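You operate a simulated robot arm through the tools that you are given. There is no shell and no other tool.

Carry out the task below with a simulated robot arm. There is one attempt and no reset: what you move stays moved.

Task
Put things in order on the deck of the flat trolley. At the end: the yellow pin stands where the white bottle stood; the round green brush stands on top of the blue grape bunch; the white bottle stands where the grey nozzle stood; the grey nozzle stands on top of the teal pad; whatever was shut is shut again. Leave all else as you found it, and nothing knocked over.

It is judged by the outcome, as a careful person would: the job done as asked, and still so three seconds after it is handed in. It fails if anything else is knocked over, pushed out of place, dropped, spilled or broken.

Robot
A 6-joint arm with a two-finger parallel gripper, fixed in place. Base frame: the origin is at the foot of the arm, x ahead of it, y to its left, z up; the work surface is at about z = 0. Units: m, rad, N and s.
With the tool pointing down near the work surface it reaches from about 0.12 to 0.5 m from the base axis. Its first joint turns from -1.257 to 1.257 rad. Payload 0.65 kg.
Tool frame: the origin (TCP) lies between the finger pads and is the grasp point; the fingertips stand 0.025 m ahead of it; z points along the fingers, y is the line along which they close. The gripper opens to 0.076 m. The fingers are 0.018 m wide and 0.01 m thick; the gripper's body (0.036 by 0.078 m) begins 0.045 m behind the TCP.
Orientation is told as [roll, pitch, yaw] about the base's x, y, z axes, in that order, counted from this pose: with the fingers straight down and closing along the base's y, the tool's x points along the base's -x, its y along +y and its z along -z.

Tools
- The arm moves only by the tool move_arm. Its argument "plan" is a list of rows, each an object (a shift or turn left out is 0, a gripper value left out holds the last) with "dr": the turn, a rotation vector about the tool's x, y, z in rad, a list of three; "delta_pos": the shift along the tool's x, y, z in m, a list of three; "grip": the gripper command, from -1 (shut) to 1 (fully open), values between in proportion. In form: [{"dr": [rx, ry, rz], "delta_pos": [tx, ty, tz], "grip": grip}, ...]. A call has 1 to 20 rows; each row shifts and turns the commanded pose from where the row before left it, along the tool's axes as they then stand. A row lasts 0.2 s, in which the tool goes at most 0.05 m and 0.15 rad; a call with a longer step from one row to the next is refused whole, and so is a gripper value outside its range. Where a pose cannot be reached the arm comes as near as it can. A force on the tool above 40 N (or 10 N above the force at the start of the call, whichever is more), or a blocked arm, ends the call early, and 0.2 s more pass. The fingers move at their own pace (about 0.108 m/s each) and stop on an object; they squeeze with about 44 N. The grip force told is the motor's: it shows also when the fingers shut on nothing. Time passes only in rows, and 0.2 s behind the last, so rows that do not move let the fingers close. The reply holds the time, the measured pose of the TCP, the force on the tool along the base axes, the opening and the grip force, in the units named above and with some noise, with the torque about the TCP (base axes, N m) and any sound that the robot's microphone picked up, and new pictures: "views" is both (left out), scene, wrist or none.
- Cameras (640 x 400 px; columns grow to the right, rows downward): "scene" is fixed at [0.0846, 0.3082, 0.4094]; the picture's right is [-0.33, -0.94, 0.00], its down [-0.51, 0.18, -0.84] and it looks along [0.80, -0.28, -0.54] (base axes); focal length 214 px, centre (320, 200). "wrist" rides on the gripper at [0.058, 0.011, -0.081] in the tool frame; the picture's right is [-0.18, 0.98, 0.00], its down [-0.75, -0.14, -0.64] and it looks along [-0.63, -0.12, 0.77] (tool axes); focal length 243 px, centre (320, 200).
- probe_pixels(camera, pixels): for up to 12 pixels [column, row] of the newest picture of that camera ("zoom" is the newest enlarged one), the place [x, y, z] in the base frame of the surface seen there, good to about 0.003 m. No time passes.
- zoom(camera, box): a new picture of the part [left, top, right, bottom] of that camera's present view, enlarged. No time passes.
- finish_job(): hands the job in; it is judged then, once.

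Unless the task says otherwise, let go and move clear before handing in.

The tools are called after "Call:" as a command line: name --argument value ..., lists and objects as JSON in quotes. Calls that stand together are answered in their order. move_arm: Moves the arm, as the interface text tells. Its arguments: {"type":"object","properties":{"plan":{"type":"array","items":{"type":"object","properties":{"dr":{"type":"array","items":{"type":"number"}},"delta_pos":{"type":"array","items":{"type":"number"}},"grip":{"type":"number"}}}},"views":{"type":"string","enum":["both","scene","wrist","none"]}},"required":["plan"]} The other tools are called the same way: probe_pixels (camera, pixels) gives the place of the surface under pixels of a picture; zoom (camera, box) takes an enlarged picture of a part of a camera's view; finish_job () hands the job in.

At the start:

```text
t: 0.0
ee_pos: [0.2247, 0.1653, 0.3497]
ee_rot: [0.0, 0.0, 0.0]
force: [1.1, -1.2, -0.4]
torque: [-0.01, 0.04, -0.04]
gripper_width: 0.0759
grip_force: 0.0
```

scene: 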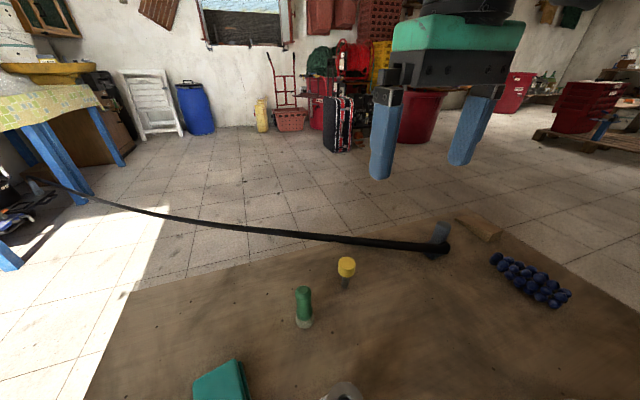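
wrist: 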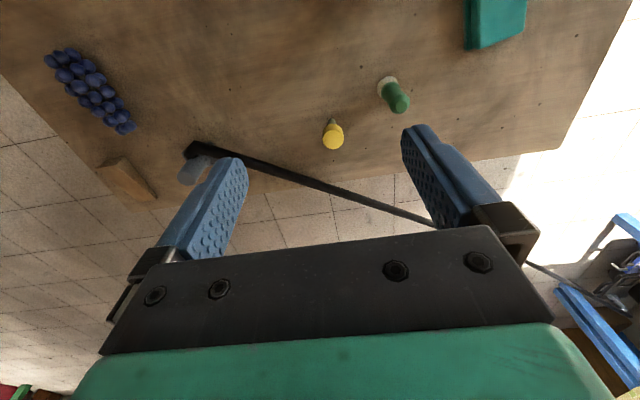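

The scene shows a yellow pin (346,268), a green brush (304,305), a teal pad (220,382), something grey at the bottom edge (342,390), blue grapes (530,280), a black bar ending at (440,247) and a wooden block (478,229). I will zoom in to identify each one.

Call:
zoom --camera "scene" --box '[180, 240, 440, 400]'

Call:
zoom --camera "scene" --box '[380, 200, 600, 340]'

Call:
zoom --camera "wrist" --box '[0, 0, 320, 200]'

Call:
zoom --camera "wrist" --box '[280, 0, 600, 200]'

```text
2.46 times, centred on (310, 320) of scene
```

zoom: 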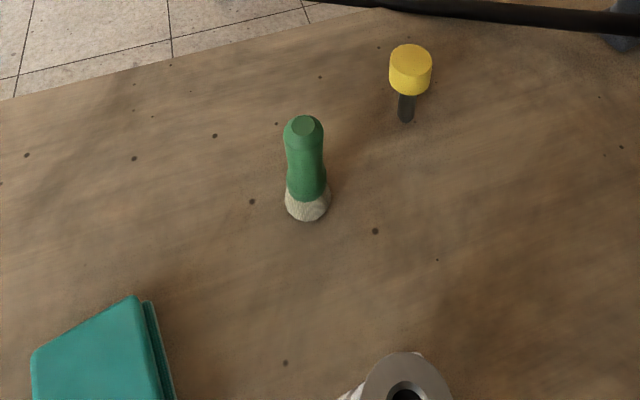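

```text
2.86 times, centred on (490, 270) of scene
```

zoom: 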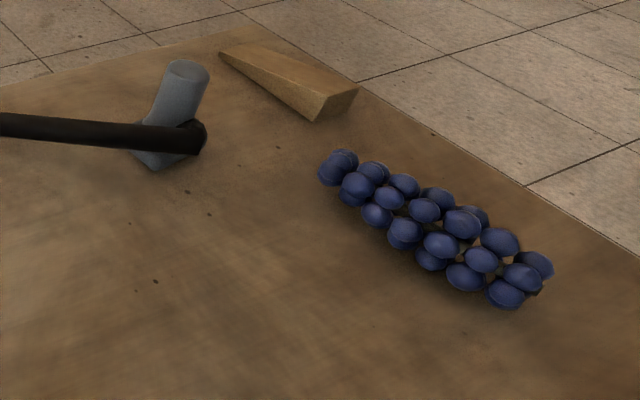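

```text
2.00 times, centred on (160, 100) of wrist
```

zoom: 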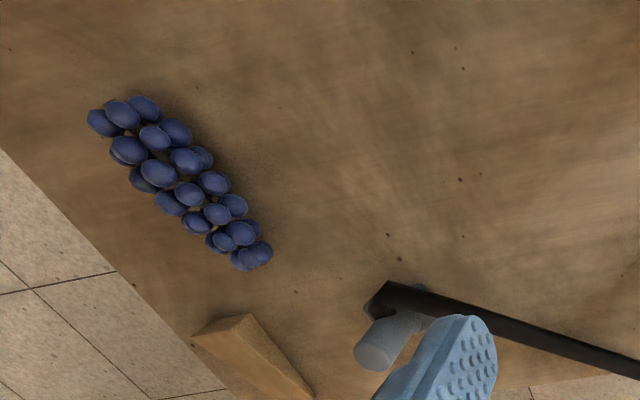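

```text
2.00 times, centred on (440, 100) of wrist
```

zoom: 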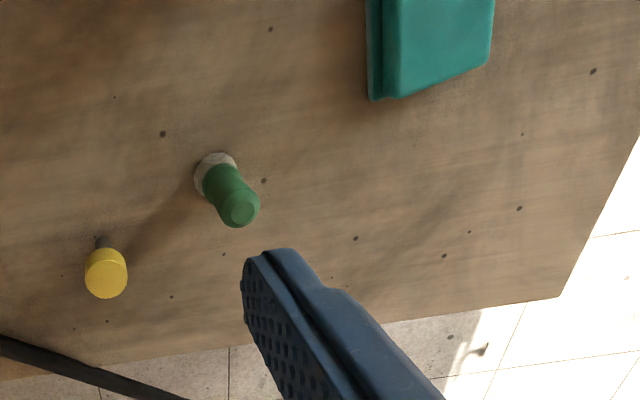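

The black bar's extent and the ringed object at the bottom edge (342,390) are still unclear. I'll probe the surfaces to get coordinates.

Call:
probe_pixels --camera "scene" --pixels '[[346, 262], [345, 285], [304, 290], [303, 323], [215, 385], [236, 362], [342, 384], [328, 396], [440, 228], [445, 248], [300, 234], [150, 211]]'

Call:
probe_pixels --camera "scene" --pixels '[[497, 258], [515, 270], [530, 280], [545, 290], [563, 295], [553, 303], [470, 222], [490, 235], [280, 350], [400, 300], [140, 300], [600, 280]]'

```text
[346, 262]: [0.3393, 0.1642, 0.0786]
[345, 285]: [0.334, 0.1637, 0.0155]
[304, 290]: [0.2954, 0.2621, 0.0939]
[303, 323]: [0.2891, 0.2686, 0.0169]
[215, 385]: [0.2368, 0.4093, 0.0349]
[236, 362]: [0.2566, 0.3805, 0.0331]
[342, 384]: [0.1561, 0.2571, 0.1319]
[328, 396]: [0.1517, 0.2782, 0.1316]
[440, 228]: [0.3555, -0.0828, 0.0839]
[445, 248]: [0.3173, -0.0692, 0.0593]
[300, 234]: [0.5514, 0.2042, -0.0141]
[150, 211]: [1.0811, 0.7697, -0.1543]
```

```text
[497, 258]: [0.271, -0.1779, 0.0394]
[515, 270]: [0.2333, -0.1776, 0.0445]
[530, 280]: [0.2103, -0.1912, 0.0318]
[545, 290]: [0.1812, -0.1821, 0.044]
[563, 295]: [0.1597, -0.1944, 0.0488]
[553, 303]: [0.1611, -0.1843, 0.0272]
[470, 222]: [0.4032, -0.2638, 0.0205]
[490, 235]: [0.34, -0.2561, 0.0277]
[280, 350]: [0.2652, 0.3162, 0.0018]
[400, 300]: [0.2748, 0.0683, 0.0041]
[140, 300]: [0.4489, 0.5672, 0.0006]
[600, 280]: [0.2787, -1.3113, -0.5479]
```

The black line runs to the floor (1.08, 0.77, -0.15), so it is a hose attached to the grey nozzle at about (0.34, -0.07). The tall ringed object at about (0.15, 0.265, 0.132) is probably the white bottle. I'll back the arm off and yaw the wrist camera toward the bottle and pad.

Call:
move_arm --plan '[{"delta_pos": [0.018, -0.03, 0]}, {"delta_pos": [0.018, -0.03, 0]}, {"delta_pos": [0.018, -0.03, 0]}, {"delta_pos": [0.018, -0.03, 0]}, {"dr": [0, 0, -0.15]}, {"dr": [0, 0, -0.15]}, {"dr": [0, 0, -0.15]}, {"dr": [0, 0, -0.15]}, {"dr": [0, 0, -0.15]}, {"dr": [0, 0, -0.15]}, {"dr": [0, 0, -0.15]}, {}]' --views "both"

```text
t: 2.6
ee_pos: [0.1513, 0.0451, 0.3508]
ee_rot: [-0.001, 0.0, 1.052]
force: [0.8, 0.3, -0.4]
torque: [-0.03, 0.02, 0.01]
gripper_width: 0.0761
grip_force: 0.0
```

scene: 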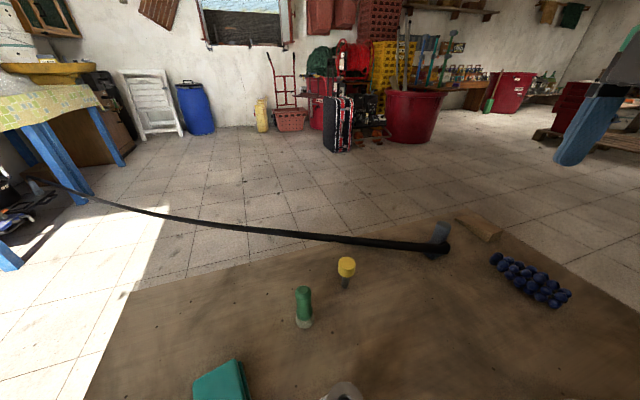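
wrist: 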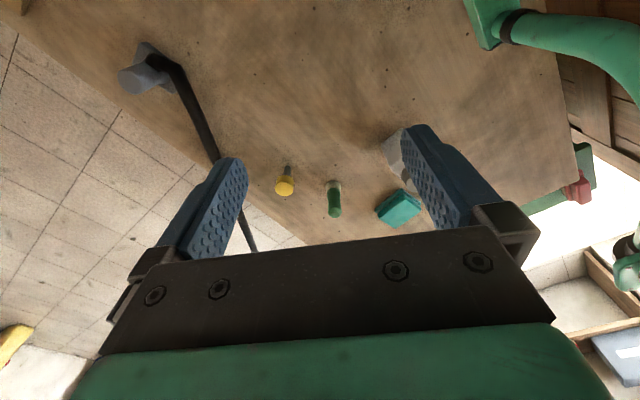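

The wrist view now shows the nozzle (150,75), pin (285,185), brush (333,200), pad (398,207), and the bottle partly hidden behind a finger (393,150). There is also a green and red thing at (565,190). Zooming in on these.

Call:
zoom --camera "wrist" --box '[260, 110, 460, 235]'

Call:
zoom --camera "wrist" --box '[90, 20, 290, 145]'

Call:
zoom --camera "wrist" --box '[440, 0, 640, 220]'

```text
3.20 times, centred on (360, 172) of wrist
```

zoom: 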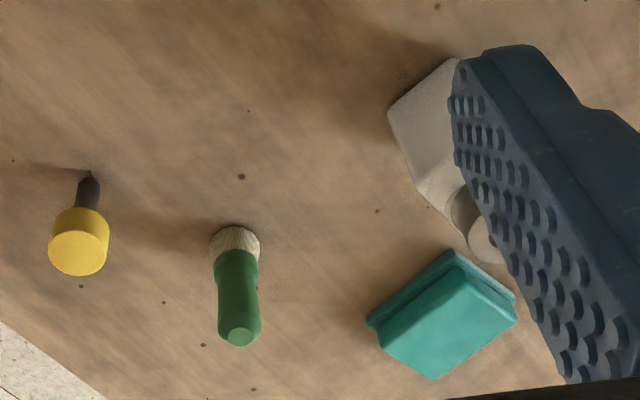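

```text
3.20 times, centred on (190, 82) of wrist
```

zoom: 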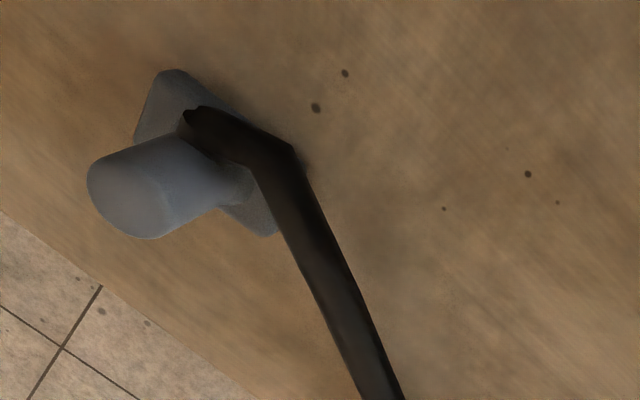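

```text
1.82 times, centred on (540, 110) of wrist
```

zoom: 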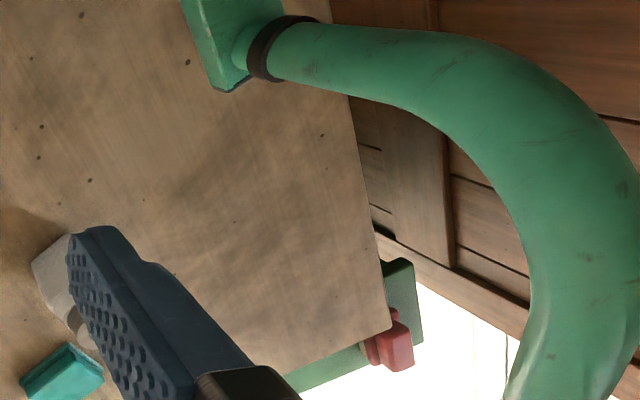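

The nozzle has a square foot, an upturned spout and a black hose running off the deck. The bottle is partly behind the finger, so I'll yaw a bit more to look at it and the pad between the fingers.

Call:
move_arm --plan '[{"dr": [0, 0, -0.15]}, {"dr": [0, 0, -0.15]}, {"delta_pos": [0, -0.02, 0.03]}, {"delta_pos": [0, -0.02, 0.03]}, {}]' --views "wrist"

```text
t: 3.8
ee_pos: [0.1912, 0.0361, 0.2897]
ee_rot: [0.001, 0.001, 1.348]
force: [0.4, -0.7, -0.6]
torque: [-0.03, -0.01, -0.01]
gripper_width: 0.0759
grip_force: 0.1
```

wrist: 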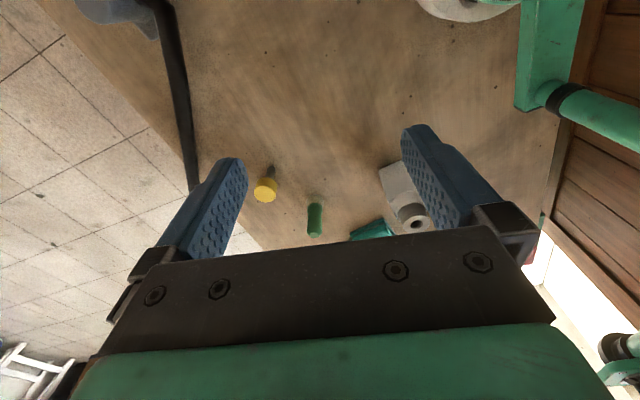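

The bottle is still partly behind the right finger at (430,190). I'll shift toward the base so it falls between the fingers.

Call:
move_arm --plan '[{"delta_pos": [0.0, 0.03, -0.02]}, {"delta_pos": [0, 0.03, -0.02], "dr": [0, 0, -0.12]}, {"dr": [0, 0, -0.15]}, {}]' --views "wrist"

```text
t: 4.8
ee_pos: [0.1325, 0.05, 0.3302]
ee_rot: [0.001, 0.001, 1.623]
force: [0.1, 0.0, -0.5]
torque: [-0.02, -0.03, 0.02]
gripper_width: 0.0763
grip_force: 0.1
```

wrist: 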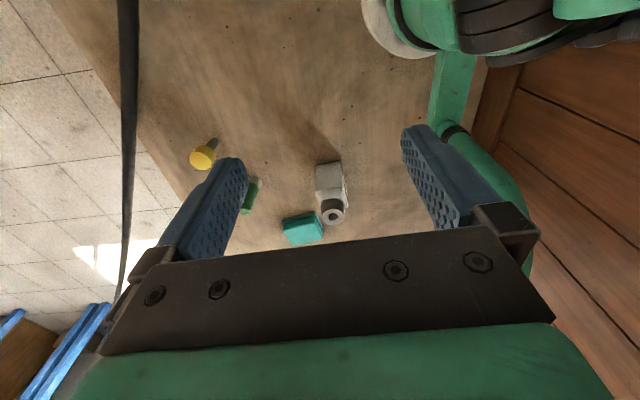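

Call:
zoom --camera "wrist" --box '[250, 140, 410, 250]'

Call:
probe_pixels --camera "wrist" --pixels '[[332, 216], [322, 168], [338, 164], [320, 195], [345, 200], [300, 230], [285, 220], [320, 235], [318, 180], [340, 180]]'

```text
3.64 times, centred on (330, 195) of wrist
```

zoom: 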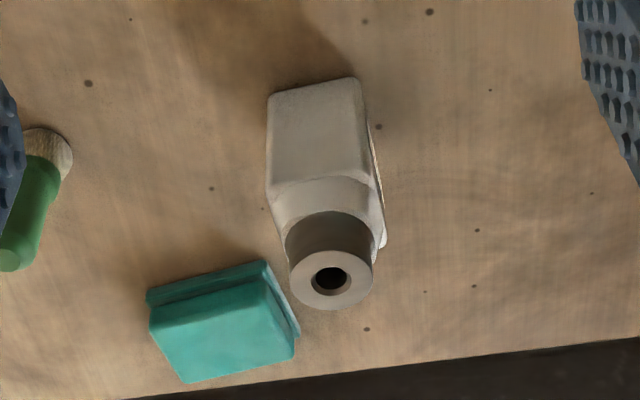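

```text
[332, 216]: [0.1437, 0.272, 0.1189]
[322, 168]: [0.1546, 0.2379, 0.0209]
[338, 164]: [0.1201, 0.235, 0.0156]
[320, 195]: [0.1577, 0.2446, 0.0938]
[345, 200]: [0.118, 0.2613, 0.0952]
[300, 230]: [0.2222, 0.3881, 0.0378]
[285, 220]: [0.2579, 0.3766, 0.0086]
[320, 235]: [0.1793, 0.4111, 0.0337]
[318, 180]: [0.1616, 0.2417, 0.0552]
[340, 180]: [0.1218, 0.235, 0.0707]
```

The bottle is an open-mouthed jug, with its body about 0.04 m wide in x near (0.14, 0.26) and its top at z≈0.13. Next I'll look closely at the nozzle and grapes by turning back and moving toward them.

Call:
move_arm --plan '[{"dr": [0, 0, 0.147]}, {"dr": [0, 0, 0.147]}, {"dr": [0, 0, 0.147]}, {"dr": [0, 0, 0.147]}, {"dr": [0, 0, 0.147]}, {"dr": [0, 0, 0.147]}, {"dr": [0, 0, 0.147]}, {"dr": [0, 0, 0.147]}, {"dr": [0, 0, 0.147]}, {"dr": [0, 0, 0.147]}, {"dr": [0, 0, 0.147]}, {"delta_pos": [-0.02, -0.03, 0.01]}, {"delta_pos": [-0.02, -0.03, 0.01]}, {"delta_pos": [-0.02, -0.03, 0.01]}, {"delta_pos": [0, -0.04, 0.0]}, {}]' --views "wrist"

```text
t: 8.2
ee_pos: [0.1934, -0.0789, 0.2994]
ee_rot: [0.0, 0.0, 0.003]
force: [0.1, 0.2, -0.2]
torque: [-0.02, 0.0, -0.02]
gripper_width: 0.0759
grip_force: 0.0
```

wrist: 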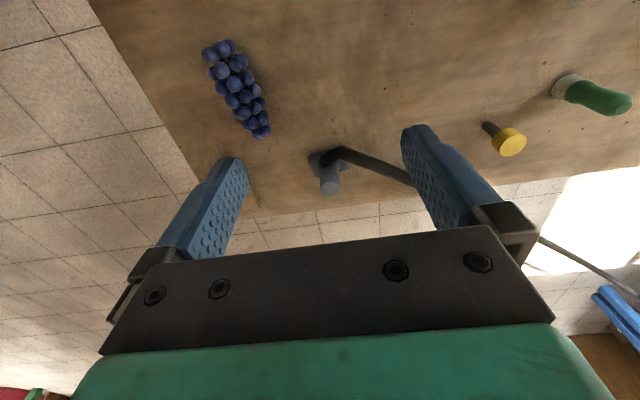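

Call:
zoom --camera "wrist" --box '[270, 120, 400, 210]'

Call:
probe_pixels --camera "wrist" --pixels '[[330, 187], [330, 172], [328, 165], [313, 158], [318, 168], [343, 162], [345, 152], [335, 155], [360, 157], [390, 170], [330, 148], [412, 180]]'

Call:
zoom --camera "wrist" --box '[190, 30, 290, 145]'

```text
4.44 times, centred on (335, 165) of wrist
```

zoom: 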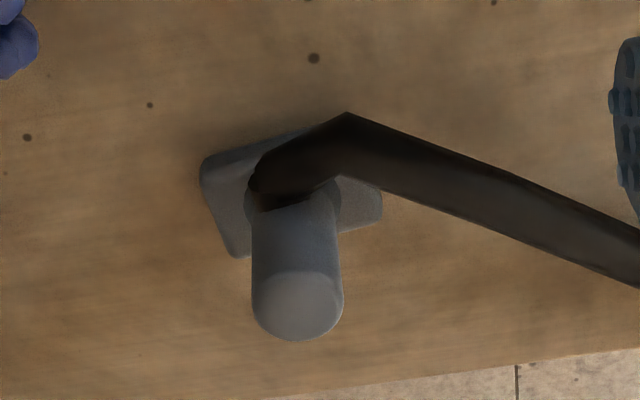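

```text
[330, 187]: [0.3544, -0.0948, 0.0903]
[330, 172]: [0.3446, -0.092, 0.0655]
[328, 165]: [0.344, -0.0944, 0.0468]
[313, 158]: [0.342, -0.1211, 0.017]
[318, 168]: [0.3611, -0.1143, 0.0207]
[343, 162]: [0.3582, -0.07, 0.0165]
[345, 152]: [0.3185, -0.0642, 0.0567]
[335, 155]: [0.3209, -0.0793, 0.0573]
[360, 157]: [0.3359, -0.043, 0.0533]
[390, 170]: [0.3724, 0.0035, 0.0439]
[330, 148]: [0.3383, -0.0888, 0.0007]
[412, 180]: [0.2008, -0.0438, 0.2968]
```

```text
3.48 times, centred on (240, 88) of wrist
```

zoom: 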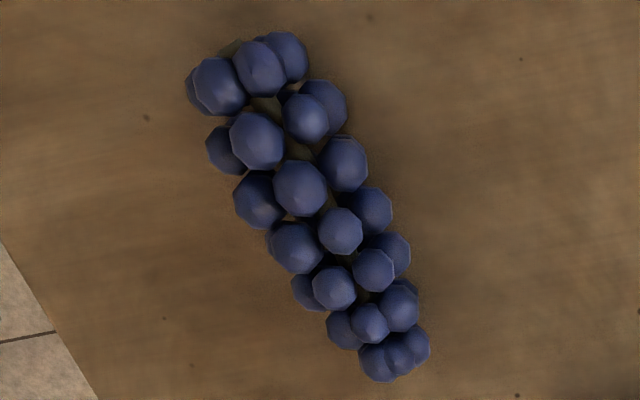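

The nozzle has a flat foot about 0.05 m square, a vertical post to z≈0.09 at about (0.345, -0.092), and the hose leaving its -x side at z≈0.057 toward +y. Next I'll probe the tops of the grapes to find a level seat for the brush.

Call:
probe_pixels --camera "zoom" --pixels '[[220, 82], [262, 65], [257, 138], [305, 118], [300, 187], [260, 198], [343, 162], [340, 230], [297, 245], [373, 270], [333, 287], [398, 305]]'

Call:
probe_pixels --camera "zoom" --pixels '[[370, 210], [320, 205], [318, 150], [280, 160], [360, 245], [300, 215], [275, 105], [350, 265], [370, 322], [310, 265], [345, 200], [285, 50]]'

Call:
zoom --camera "scene" --box '[480, 240, 580, 315]'

```text
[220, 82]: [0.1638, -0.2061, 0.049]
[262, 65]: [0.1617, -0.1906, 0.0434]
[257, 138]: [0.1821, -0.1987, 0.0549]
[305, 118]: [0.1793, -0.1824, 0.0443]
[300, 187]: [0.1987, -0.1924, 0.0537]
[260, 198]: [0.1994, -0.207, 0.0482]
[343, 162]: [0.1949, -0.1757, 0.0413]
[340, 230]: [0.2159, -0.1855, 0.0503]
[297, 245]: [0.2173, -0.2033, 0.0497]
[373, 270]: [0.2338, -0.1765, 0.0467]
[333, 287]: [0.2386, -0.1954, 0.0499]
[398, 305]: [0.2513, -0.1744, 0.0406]
```

```text
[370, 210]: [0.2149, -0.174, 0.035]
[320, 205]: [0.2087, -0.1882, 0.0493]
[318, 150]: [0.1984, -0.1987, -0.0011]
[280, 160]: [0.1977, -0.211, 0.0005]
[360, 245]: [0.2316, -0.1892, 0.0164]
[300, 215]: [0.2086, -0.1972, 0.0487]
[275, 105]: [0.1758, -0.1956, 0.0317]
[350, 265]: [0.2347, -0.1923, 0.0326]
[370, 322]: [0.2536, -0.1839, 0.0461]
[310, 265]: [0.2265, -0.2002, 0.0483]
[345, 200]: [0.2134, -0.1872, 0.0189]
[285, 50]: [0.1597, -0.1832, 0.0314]
```

```text
5.33 times, centred on (530, 278) of scene
```

zoom: 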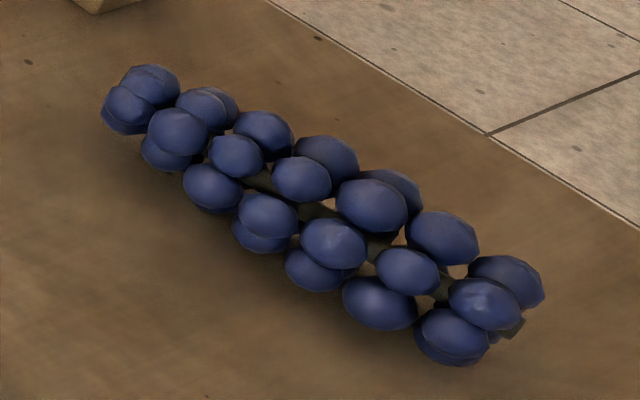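

Three neighbouring grape tops at about (0.216,-0.186), (0.217,-0.203) and (0.239,-0.195) all lie at z≈0.050, so they make a level seat near (0.226,-0.197). Now I'll move over to look at the brush, pin and pad.

Call:
move_arm --plan '[{"delta_pos": [0, 0.0425, 0]}, {"delta_pos": [0, 0.0425, 0]}, {"delta_pos": [0, 0.0425, 0]}, {"delta_pos": [0, 0.0425, 0]}, {"delta_pos": [0, 0.0425, 0]}, {"delta_pos": [0, 0.0425, 0]}, {"delta_pos": [0, 0.0425, 0]}, {"delta_pos": [0, 0.0425, 0]}, {}]' --views "wrist"

```text
t: 10.2
ee_pos: [0.1922, 0.2604, 0.2996]
ee_rot: [-0.001, -0.001, 0.002]
force: [0.2, 0.1, 0.9]
torque: [0.01, 0.01, 0.02]
gripper_width: 0.0758
grip_force: 0.0
```

wrist: 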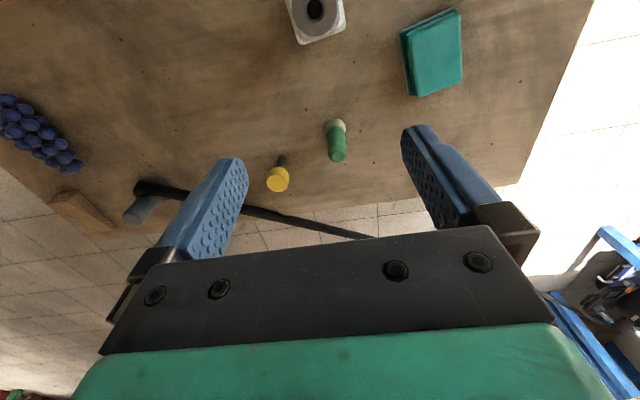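

Call:
zoom --camera "wrist" --box '[280, 0, 480, 125]'

Call:
probe_pixels --camera "wrist" --pixels '[[404, 32], [456, 12], [461, 78], [418, 93], [434, 50], [412, 37], [295, 15], [343, 25], [305, 41], [340, 32], [315, 5], [320, 30]]'

Call:
zoom --camera "wrist" --box '[250, 100, 380, 200]'

Call:
probe_pixels --camera "zoom" --pixels '[[435, 105], [400, 110], [470, 110], [435, 200], [435, 275], [400, 240], [475, 240], [160, 300], [140, 390], [105, 390], [180, 390], [165, 270]]'

```text
3.20 times, centred on (380, 62) of wrist
```

zoom: 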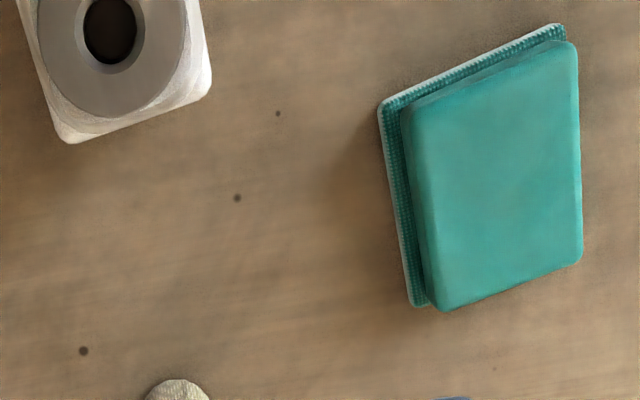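

```text
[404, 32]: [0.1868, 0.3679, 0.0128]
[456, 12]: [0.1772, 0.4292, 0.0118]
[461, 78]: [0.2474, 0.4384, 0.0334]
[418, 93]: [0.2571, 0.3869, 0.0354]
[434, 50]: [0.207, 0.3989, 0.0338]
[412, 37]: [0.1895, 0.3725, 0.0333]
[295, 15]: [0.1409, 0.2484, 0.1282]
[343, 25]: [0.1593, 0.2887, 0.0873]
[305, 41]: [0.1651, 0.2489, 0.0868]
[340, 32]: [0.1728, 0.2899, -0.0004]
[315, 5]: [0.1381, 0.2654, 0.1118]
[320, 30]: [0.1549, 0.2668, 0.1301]
```

```text
4.00 times, centred on (315, 150) of wrist
```

zoom: 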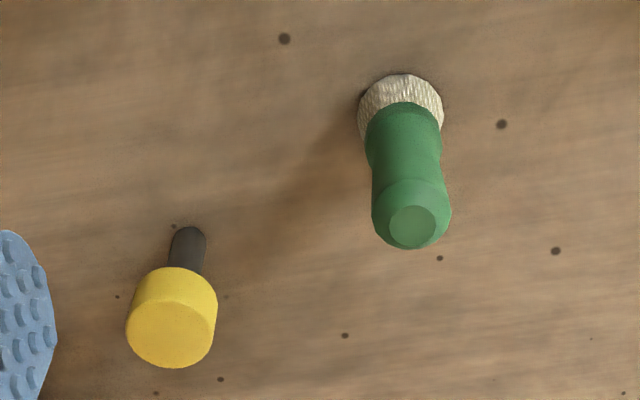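

```text
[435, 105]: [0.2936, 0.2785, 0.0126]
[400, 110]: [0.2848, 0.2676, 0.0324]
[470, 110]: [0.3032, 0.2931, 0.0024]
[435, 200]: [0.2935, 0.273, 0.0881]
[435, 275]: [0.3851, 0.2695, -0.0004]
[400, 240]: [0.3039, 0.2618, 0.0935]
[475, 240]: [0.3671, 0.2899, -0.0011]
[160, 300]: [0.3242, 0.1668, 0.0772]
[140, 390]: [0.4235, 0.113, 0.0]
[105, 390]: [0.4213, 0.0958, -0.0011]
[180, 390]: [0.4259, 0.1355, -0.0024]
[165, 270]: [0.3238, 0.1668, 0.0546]
```

The pad is flat at z≈0.034, centred near (0.2185, 0.4055) and yawed about 12°, and the bottle is at about (0.139, 0.265) and yawed about 9°. I'll probe the brush top disc (338,156) and pin top (277,184) for their axes before grasping.

Call:
probe_pixels --camera "wrist" --pixels '[[338, 156], [333, 156], [343, 156], [338, 152], [338, 160], [277, 184], [270, 184], [285, 184], [277, 178], [277, 190], [335, 122], [283, 160]]'

Call:
probe_pixels --camera "scene" --pixels '[[304, 290], [301, 290], [307, 290], [304, 287], [304, 325], [297, 320], [311, 320], [346, 262], [342, 262], [351, 262], [346, 259], [345, 287]]'

```text
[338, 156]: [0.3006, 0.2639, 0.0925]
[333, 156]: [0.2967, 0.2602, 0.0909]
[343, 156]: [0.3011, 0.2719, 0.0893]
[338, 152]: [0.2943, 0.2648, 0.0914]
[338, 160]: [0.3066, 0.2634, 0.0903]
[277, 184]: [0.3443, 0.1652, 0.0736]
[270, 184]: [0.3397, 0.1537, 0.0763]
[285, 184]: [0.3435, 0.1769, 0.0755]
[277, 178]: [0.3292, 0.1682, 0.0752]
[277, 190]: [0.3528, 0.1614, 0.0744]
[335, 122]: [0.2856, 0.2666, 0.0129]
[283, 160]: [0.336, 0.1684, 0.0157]
```

```text
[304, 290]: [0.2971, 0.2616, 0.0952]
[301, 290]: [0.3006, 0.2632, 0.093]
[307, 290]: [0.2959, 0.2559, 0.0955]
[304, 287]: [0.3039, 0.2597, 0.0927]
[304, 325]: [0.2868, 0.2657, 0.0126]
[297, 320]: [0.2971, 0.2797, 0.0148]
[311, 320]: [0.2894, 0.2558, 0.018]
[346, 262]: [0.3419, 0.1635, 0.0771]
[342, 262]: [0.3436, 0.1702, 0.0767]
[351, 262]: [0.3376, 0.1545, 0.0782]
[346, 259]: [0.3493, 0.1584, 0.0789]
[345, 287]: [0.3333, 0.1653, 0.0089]
```

Brush axis is at about (0.299, 0.264) with top z≈0.093; pin axis is at about (0.342, 0.165) with top z≈0.077. I'll move above the brush and check before descending.

Call:
move_arm --plan '[{"delta_pos": [-0.0267, 0.0009, 0.035]}, {"delta_pos": [-0.0267, 0.0009, 0.035]}, {"delta_pos": [-0.0267, 0.0009, 0.035]}, {"delta_pos": [-0.0267, 0.0009, 0.03]}, {}]' --views "both"

```text
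t: 11.4
ee_pos: [0.2968, 0.263, 0.1648]
ee_rot: [-0.001, 0.0, 0.002]
force: [0.3, -0.2, -0.3]
torque: [0.01, 0.04, 0.0]
gripper_width: 0.076
grip_force: 0.0
```

scene: 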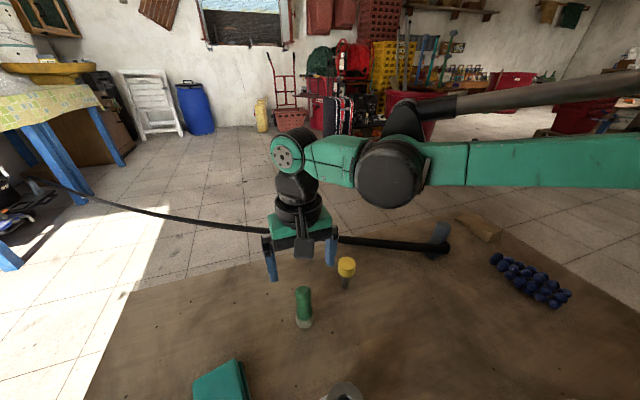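
wrist: 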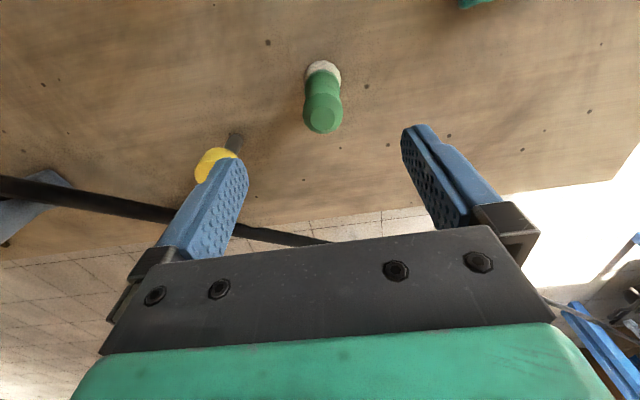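

The gripper is above the brush, seen between the fingers at (322,118). I'll re-probe its top for alignment.

Call:
probe_pixels --camera "wrist" --pixels '[[322, 120], [313, 120], [332, 120], [322, 112], [322, 128], [322, 65], [307, 72], [341, 72], [322, 85], [307, 98], [341, 98]]'

Call:
zoom --camera "wrist" --box '[272, 50, 372, 150]'

```text
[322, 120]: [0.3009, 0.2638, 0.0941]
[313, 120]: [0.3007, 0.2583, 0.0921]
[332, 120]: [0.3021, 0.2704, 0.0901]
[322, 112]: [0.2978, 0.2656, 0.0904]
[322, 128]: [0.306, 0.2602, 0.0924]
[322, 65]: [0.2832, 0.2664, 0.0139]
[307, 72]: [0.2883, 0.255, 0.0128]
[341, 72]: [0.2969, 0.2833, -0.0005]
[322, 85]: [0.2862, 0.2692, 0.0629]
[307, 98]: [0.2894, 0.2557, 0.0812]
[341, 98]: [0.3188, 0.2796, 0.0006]
```

```text
4.00 times, centred on (322, 100) of wrist
```

zoom: 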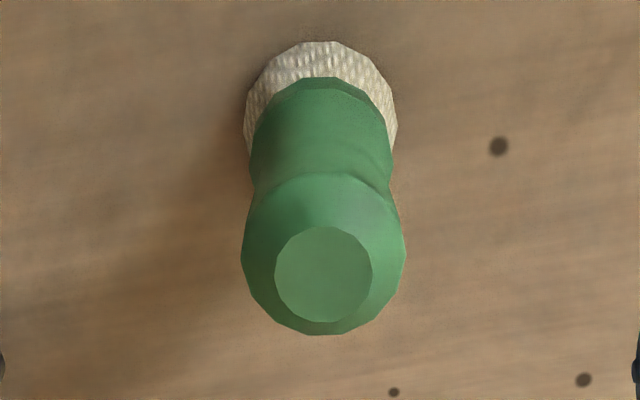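

Brush axis is at about (0.300, 0.265), nearly centred between the fingers. Descending to z≈0.066 and closing.

Call:
move_arm --plan '[{"delta_pos": [-0.003, 0.002, 0.025]}, {"delta_pos": [0, 0, 0.025]}, {"delta_pos": [0, 0, 0.025]}, {"delta_pos": [0, 0, 0.024]}, {}, {"grip": -1}, {"grip": -1}, {"grip": -1}, {"grip": -1}]' --views "both"

```text
t: 13.4
ee_pos: [0.302, 0.2658, 0.0659]
ee_rot: [-0.002, 0.001, 0.001]
force: [0.7, 0.7, 0.2]
torque: [-0.03, -0.02, 0.01]
gripper_width: 0.0277
grip_force: 42.3
```

scene: 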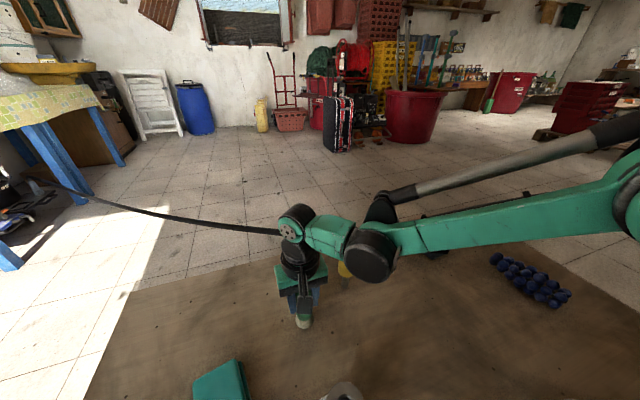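
wrist: 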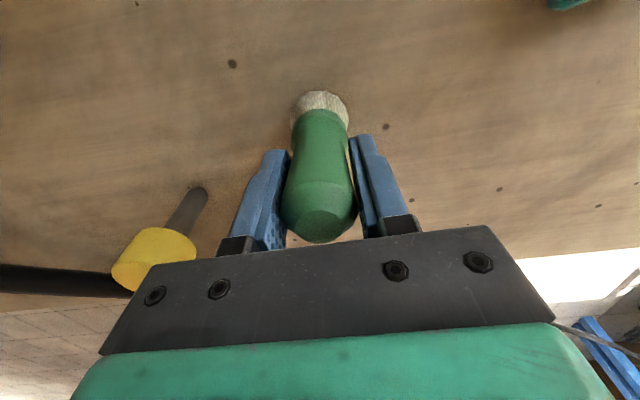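

The brush is held firmly (opening 0.0277, 42 N). I'll lift it to z≈0.22 and carry it over the grapes.

Call:
move_arm --plan '[{"delta_pos": [0, 0, -0.03]}, {"delta_pos": [0, 0, -0.04]}, {"delta_pos": [0, 0, -0.04]}, {"delta_pos": [0, 0, -0.04]}, {"delta_pos": [0.0068, -0.0421, 0]}, {"delta_pos": [0.0068, -0.0421, 0]}, {"delta_pos": [0.0068, -0.0421, 0]}, {"delta_pos": [0.0068, -0.0421, 0]}, {"delta_pos": [0.0068, -0.0421, 0]}, {"delta_pos": [0.0068, -0.0421, 0]}, {"delta_pos": [0.0068, -0.0421, 0]}, {"delta_pos": [0.0068, -0.0421, 0]}, {"delta_pos": [0.0068, -0.0421, 0]}, {"delta_pos": [0.0068, -0.0421, 0]}, {"delta_pos": [0.0068, -0.0421, 0]}, {}]' --views "both"

```text
t: 16.8
ee_pos: [0.2278, -0.1974, 0.2145]
ee_rot: [0.0, 0.001, 0.003]
force: [0.1, -0.1, -0.8]
torque: [0.02, 0.01, -0.02]
gripper_width: 0.0277
grip_force: 42.3
```

scene: 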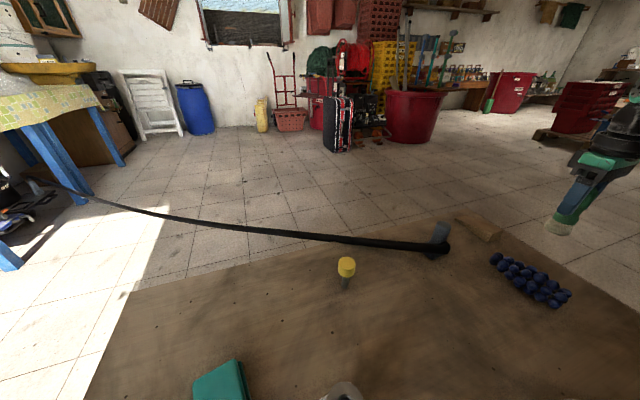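
wrist: 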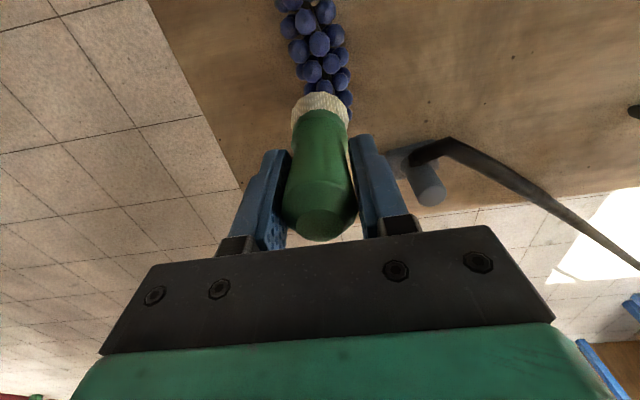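

The brush is above the bunch. From this closer viewpoint I'll re-measure the grape tops to refine the seat.

Call:
zoom --camera "wrist" --box '[260, 0, 380, 120]'

```text
3.33 times, centred on (320, 60) of wrist
```

zoom: 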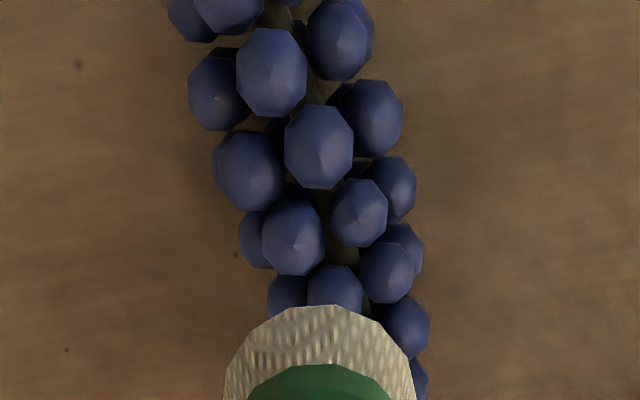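

Call:
probe_pixels --camera "zoom" --pixels '[[270, 70], [340, 38], [318, 145], [250, 170], [370, 118], [358, 212], [295, 238], [385, 272], [335, 288], [285, 292], [400, 325], [395, 180]]'

Call:
probe_pixels --camera "zoom" --pixels '[[230, 10], [318, 125], [318, 165], [300, 145], [336, 145], [358, 200], [358, 228], [295, 220], [295, 258], [385, 258], [335, 275], [350, 285]]'

```text
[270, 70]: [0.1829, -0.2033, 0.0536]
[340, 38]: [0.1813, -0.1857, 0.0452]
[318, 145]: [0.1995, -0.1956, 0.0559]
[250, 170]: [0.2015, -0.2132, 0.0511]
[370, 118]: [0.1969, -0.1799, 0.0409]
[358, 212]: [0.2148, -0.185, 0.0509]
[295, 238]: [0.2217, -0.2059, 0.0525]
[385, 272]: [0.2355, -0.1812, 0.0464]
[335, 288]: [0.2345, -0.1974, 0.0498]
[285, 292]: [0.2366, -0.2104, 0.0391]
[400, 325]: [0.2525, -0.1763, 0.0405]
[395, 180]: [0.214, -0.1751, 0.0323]
```

```text
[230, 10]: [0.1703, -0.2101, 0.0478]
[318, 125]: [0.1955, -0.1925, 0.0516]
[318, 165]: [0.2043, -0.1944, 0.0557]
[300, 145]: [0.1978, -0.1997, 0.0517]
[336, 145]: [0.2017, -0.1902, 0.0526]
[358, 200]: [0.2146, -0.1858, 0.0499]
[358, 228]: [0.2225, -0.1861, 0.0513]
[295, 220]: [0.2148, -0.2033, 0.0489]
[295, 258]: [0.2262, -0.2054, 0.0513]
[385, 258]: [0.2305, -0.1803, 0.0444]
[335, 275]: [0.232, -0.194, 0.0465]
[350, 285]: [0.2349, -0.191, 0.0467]
```

Refined tops are about (0.218,-0.186,0.0515), (0.222,-0.2055,0.0525) and (0.2385,-0.196,0.0505), so the seat centre is near (0.225,-0.196). Descending to just above contact (TCP z≈0.122).

Call:
move_arm --plan '[{"delta_pos": [0.002, 0.0017, 0.03]}, {"delta_pos": [0, 0, 0.03]}, {"delta_pos": [0, 0, 0.02]}, {"delta_pos": [0, 0, 0.0105]}, {}]' --views "both"

```text
t: 18.0
ee_pos: [0.2259, -0.1949, 0.1249]
ee_rot: [0.0, 0.001, 0.001]
force: [0.1, -0.1, -0.4]
torque: [0.0, -0.03, -0.01]
gripper_width: 0.0277
grip_force: 42.0
```

scene: 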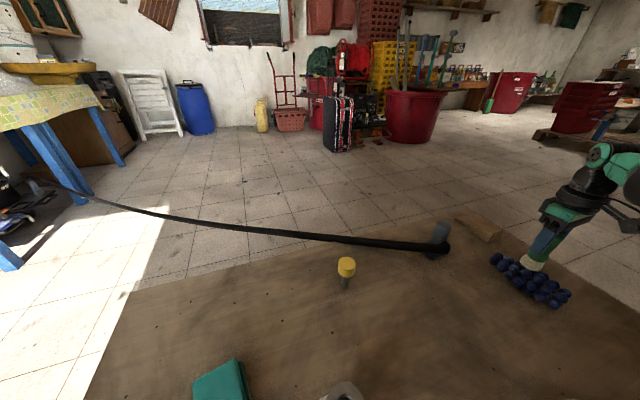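
wrist: 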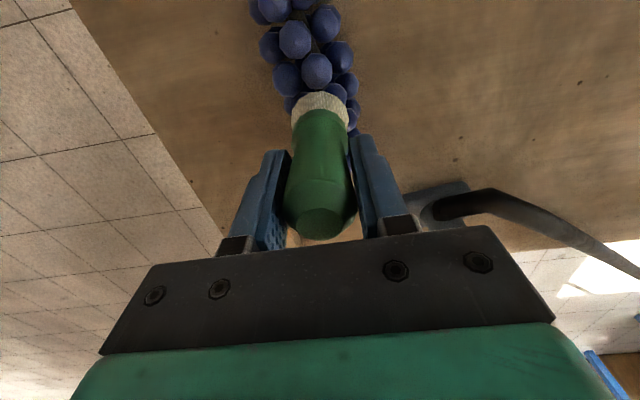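

No contact yet (force ≈ 0) at TCP z 0.125. Lowering in small steps while watching the force.

Call:
move_arm --plan '[{"delta_pos": [0, 0, 0.0015]}, {"delta_pos": [0, 0, 0.0015]}, {"delta_pos": [0, 0, 0.0015]}, {}]' --views "none"

Call:
move_arm --plan '[{"delta_pos": [0, 0, 0.001]}, {}]' --views "none"

```text
t: 19.0
ee_pos: [0.2265, -0.1958, 0.1203]
ee_rot: [0.0, -0.002, 0.005]
force: [4.0, 2.0, 26.3]
torque: [0.21, 0.03, -0.11]
gripper_width: 0.0275
grip_force: 41.9
```

```text
t: 19.6
ee_pos: [0.2261, -0.1956, 0.1197]
ee_rot: [-0.001, 0.001, 0.002]
force: [1.4, 0.9, 18.5]
torque: [0.13, 0.07, -0.08]
gripper_width: 0.0277
grip_force: 42.2
```

Contact was made at TCP z≈0.120 (18–26 N). I'll ease off a millimetre, then open only slightly so the fingers still guard the brush while it settles.

Call:
move_arm --plan '[{"delta_pos": [0, 0, -0.001]}, {}, {"grip": -0.16}, {"grip": -0.16}, {"grip": -0.16}, {"grip": -0.16}]' --views "both"

```text
t: 21.0
ee_pos: [0.2273, -0.195, 0.121]
ee_rot: [-0.001, 0.0, 0.002]
force: [-0.1, -0.6, 0.1]
torque: [-0.01, -0.02, -0.02]
gripper_width: 0.0319
grip_force: 0.1
```

scene: 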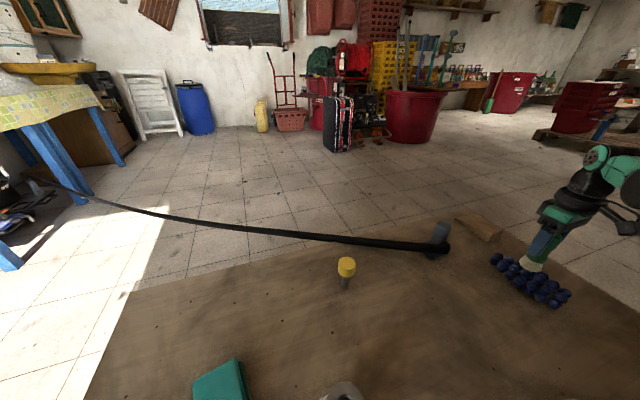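
wrist: 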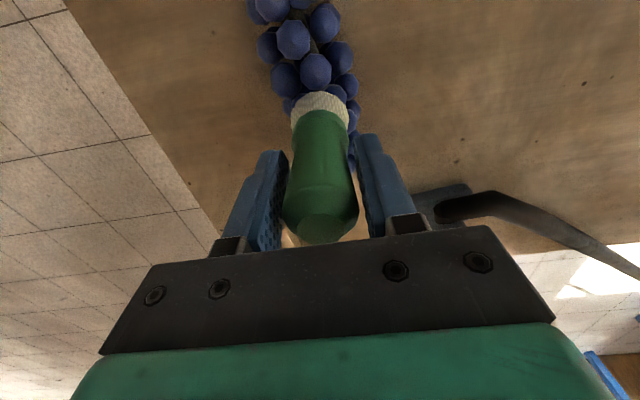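

Call:
zoom --camera "scene" --box '[480, 200, 600, 320]'

Call:
zoom --camera "wrist" --box '[260, 70, 380, 260]'

```text
3.33 times, centred on (540, 260) of scene
```

zoom: 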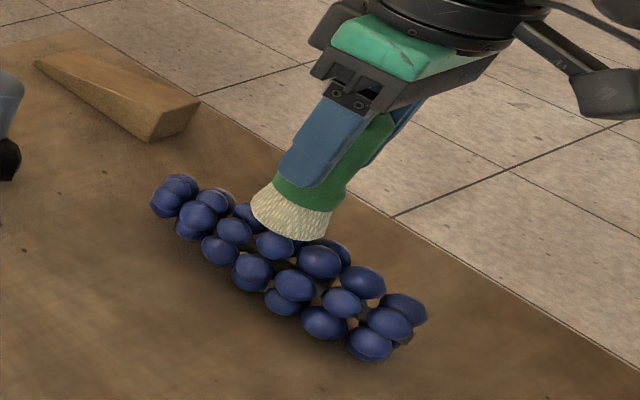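

```text
2.11 times, centred on (320, 165) of wrist
```

zoom: 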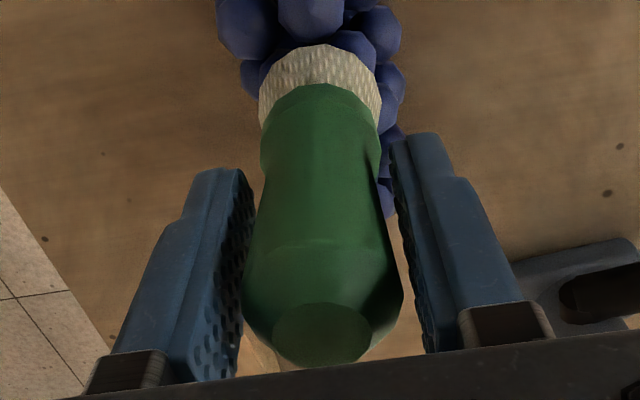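

The brush stands free between the slightly opened fingers. I'll wait a little and measure its tilt.

Call:
move_arm --plan '[{}, {}, {}, {}, {}]' --views "both"

Call:
probe_pixels --camera "wrist" --pixels '[[320, 225], [320, 232], [310, 228], [332, 228], [320, 215], [320, 190], [320, 150], [320, 120], [320, 100], [300, 105], [340, 105]]'

```text
t: 22.2
ee_pos: [0.226, -0.1961, 0.1204]
ee_rot: [-0.001, 0.0, 0.0]
force: [0.2, -0.1, 0.3]
torque: [0.03, 0.0, -0.02]
gripper_width: 0.0318
grip_force: 0.1
```

scene: 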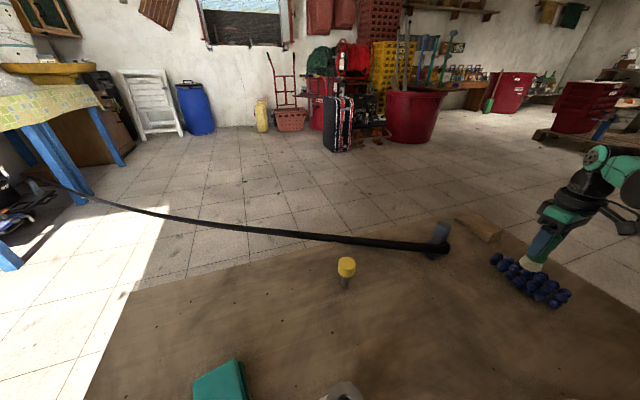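
wrist: 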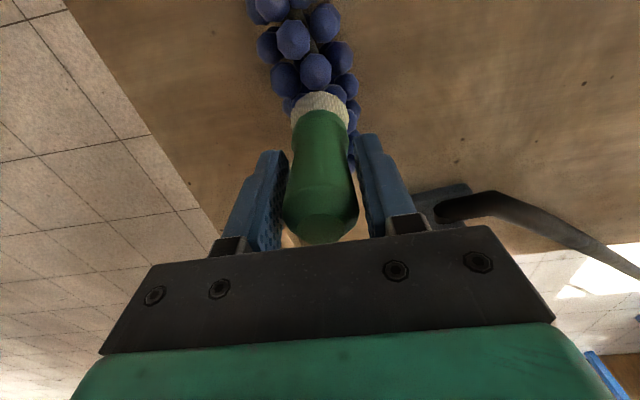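

```text
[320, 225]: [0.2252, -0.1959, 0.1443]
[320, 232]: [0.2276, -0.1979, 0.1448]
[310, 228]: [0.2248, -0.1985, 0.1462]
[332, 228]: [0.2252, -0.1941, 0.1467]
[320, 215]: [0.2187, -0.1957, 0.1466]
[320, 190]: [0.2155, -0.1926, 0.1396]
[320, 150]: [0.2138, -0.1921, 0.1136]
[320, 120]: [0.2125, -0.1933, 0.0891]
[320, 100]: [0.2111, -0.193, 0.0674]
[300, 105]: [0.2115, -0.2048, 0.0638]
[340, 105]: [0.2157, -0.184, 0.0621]
```

The brush axis is vertical (top disc centre about (0.225,-0.196,0.146)) and it is stable. I'll open fully and rise straight up.

Call:
move_arm --plan '[{"grip": 0.2}, {"grip": 0.2}, {"delta_pos": [0, 0, -0.02]}, {"delta_pos": [0, 0, -0.03]}, {"delta_pos": [0, 0, -0.04]}, {"delta_pos": [0, 0, -0.04]}, {}]' --views "both"

```text
t: 23.8
ee_pos: [0.2267, -0.1947, 0.2493]
ee_rot: [0.0, -0.001, 0.004]
force: [0.6, 0.1, -0.2]
torque: [-0.03, 0.0, 0.02]
gripper_width: 0.0456
grip_force: 0.1
```

scene: 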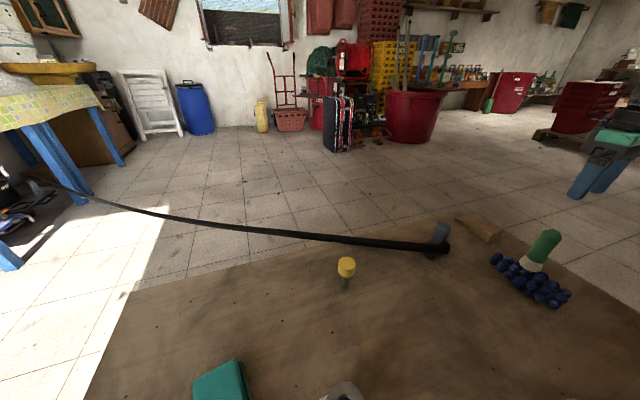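
wrist: 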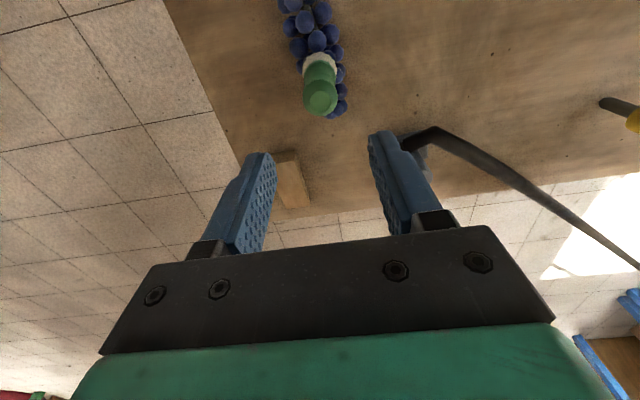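

The brush stands on the grapes (scene 541,250). Next I'll set the bottle aside temporarily to clear the deck, after first inspecting its neck with the wrist camera looking in +y.

Call:
move_arm --plan '[{"delta_pos": [0.011, 0.0394, 0]}, {"delta_pos": [0.011, 0.0394, 0]}, {"delta_pos": [0.011, 0.0394, 0]}, {"delta_pos": [0.011, 0.0394, 0]}, {"delta_pos": [0.011, 0.0394, 0]}, {"delta_pos": [0.011, 0.0394, 0]}, {"delta_pos": [0.011, 0.0394, 0]}, {"delta_pos": [0.011, 0.0394, 0]}, {"dr": [0, 0, -0.143], "grip": 1}, {"dr": [0, 0, -0.143]}, {"dr": [0, 0, -0.143]}, {"dr": [0, 0, -0.143]}, {"dr": [0, 0, -0.143]}, {"dr": [0, 0, -0.143]}, {"dr": [0, 0, -0.143]}, {"dr": [0, 0, -0.143]}, {"dr": [0, 0, -0.143]}, {"dr": [0, 0, -0.143]}, {"dr": [0, 0, -0.143]}, {}]' --views "both"

```text
t: 28.0
ee_pos: [0.1369, 0.1198, 0.25]
ee_rot: [-0.001, 0.0, 1.578]
force: [0.0, -0.1, 0.2]
torque: [0.02, 0.01, -0.04]
gripper_width: 0.0763
grip_force: 0.0
```

scene: 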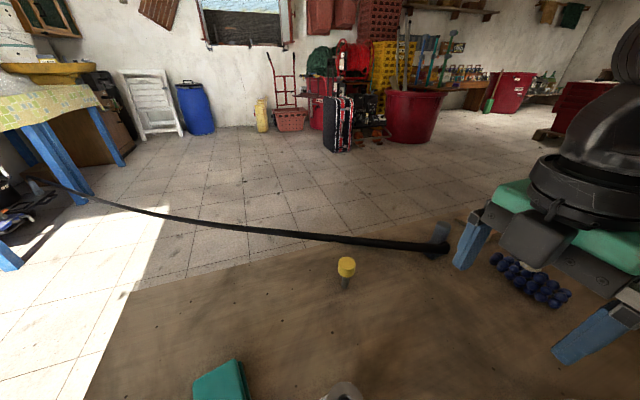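
wrist: 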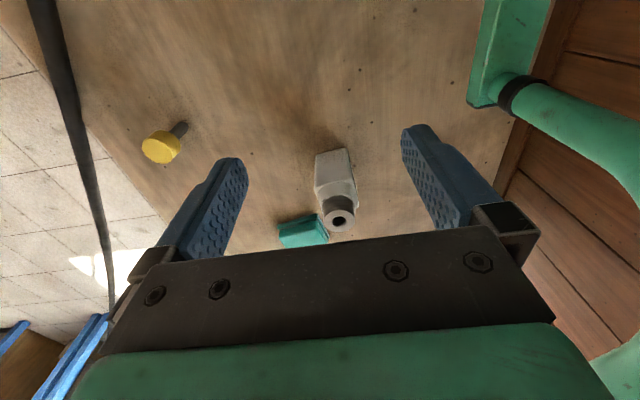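

Call:
zoom --camera "wrist" --box '[280, 140, 400, 240]'

Call:
probe_pixels --camera "wrist" --pixels '[[318, 156], [347, 151], [320, 175], [350, 172], [333, 165], [325, 190], [352, 190], [338, 190], [338, 200], [339, 212], [328, 215], [350, 215]]'

```text
4.00 times, centred on (340, 190) of wrist
```

zoom: 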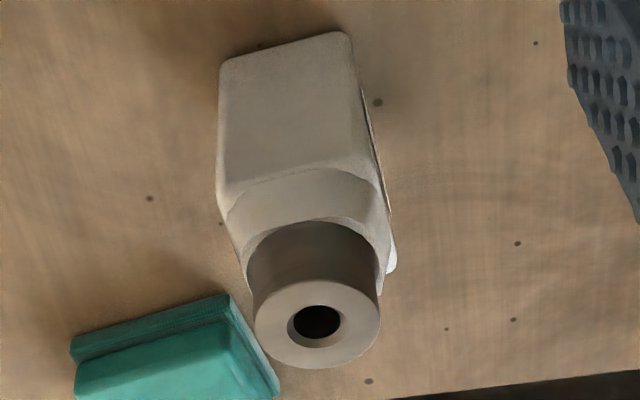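

```text
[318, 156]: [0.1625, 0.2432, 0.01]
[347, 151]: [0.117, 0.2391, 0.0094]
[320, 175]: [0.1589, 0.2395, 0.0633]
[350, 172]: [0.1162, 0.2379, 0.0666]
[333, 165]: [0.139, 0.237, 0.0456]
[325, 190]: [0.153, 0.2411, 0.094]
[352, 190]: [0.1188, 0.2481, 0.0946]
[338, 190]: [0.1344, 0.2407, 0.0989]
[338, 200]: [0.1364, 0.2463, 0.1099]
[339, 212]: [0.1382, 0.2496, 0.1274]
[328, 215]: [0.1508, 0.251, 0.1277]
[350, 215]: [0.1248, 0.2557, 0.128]
```

The bottle has a cylindrical neck between z≈0.10 and 0.13 with radius about 0.017, which is a good grip. I'll probe its top ring for the exact centre.

Call:
probe_pixels --camera "wrist" --pixels '[[325, 221], [354, 221], [339, 212], [339, 230], [329, 221], [350, 221], [336, 231], [343, 230]]'

Call:
probe_pixels --camera "scene" --pixels '[[342, 383], [325, 395], [360, 395], [330, 388], [355, 388], [342, 381], [326, 398], [342, 392]]'

```text
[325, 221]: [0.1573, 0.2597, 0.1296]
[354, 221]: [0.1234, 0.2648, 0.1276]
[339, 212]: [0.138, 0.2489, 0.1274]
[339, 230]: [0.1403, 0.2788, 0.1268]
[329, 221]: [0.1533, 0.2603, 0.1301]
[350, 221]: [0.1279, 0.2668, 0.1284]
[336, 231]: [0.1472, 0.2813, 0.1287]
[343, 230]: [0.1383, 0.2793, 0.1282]
```

```text
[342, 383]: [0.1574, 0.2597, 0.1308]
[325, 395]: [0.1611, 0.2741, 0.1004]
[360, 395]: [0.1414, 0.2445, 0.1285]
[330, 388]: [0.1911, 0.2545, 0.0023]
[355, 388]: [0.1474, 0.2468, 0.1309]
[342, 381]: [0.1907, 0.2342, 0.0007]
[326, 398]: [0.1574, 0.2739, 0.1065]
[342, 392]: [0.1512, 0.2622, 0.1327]
```

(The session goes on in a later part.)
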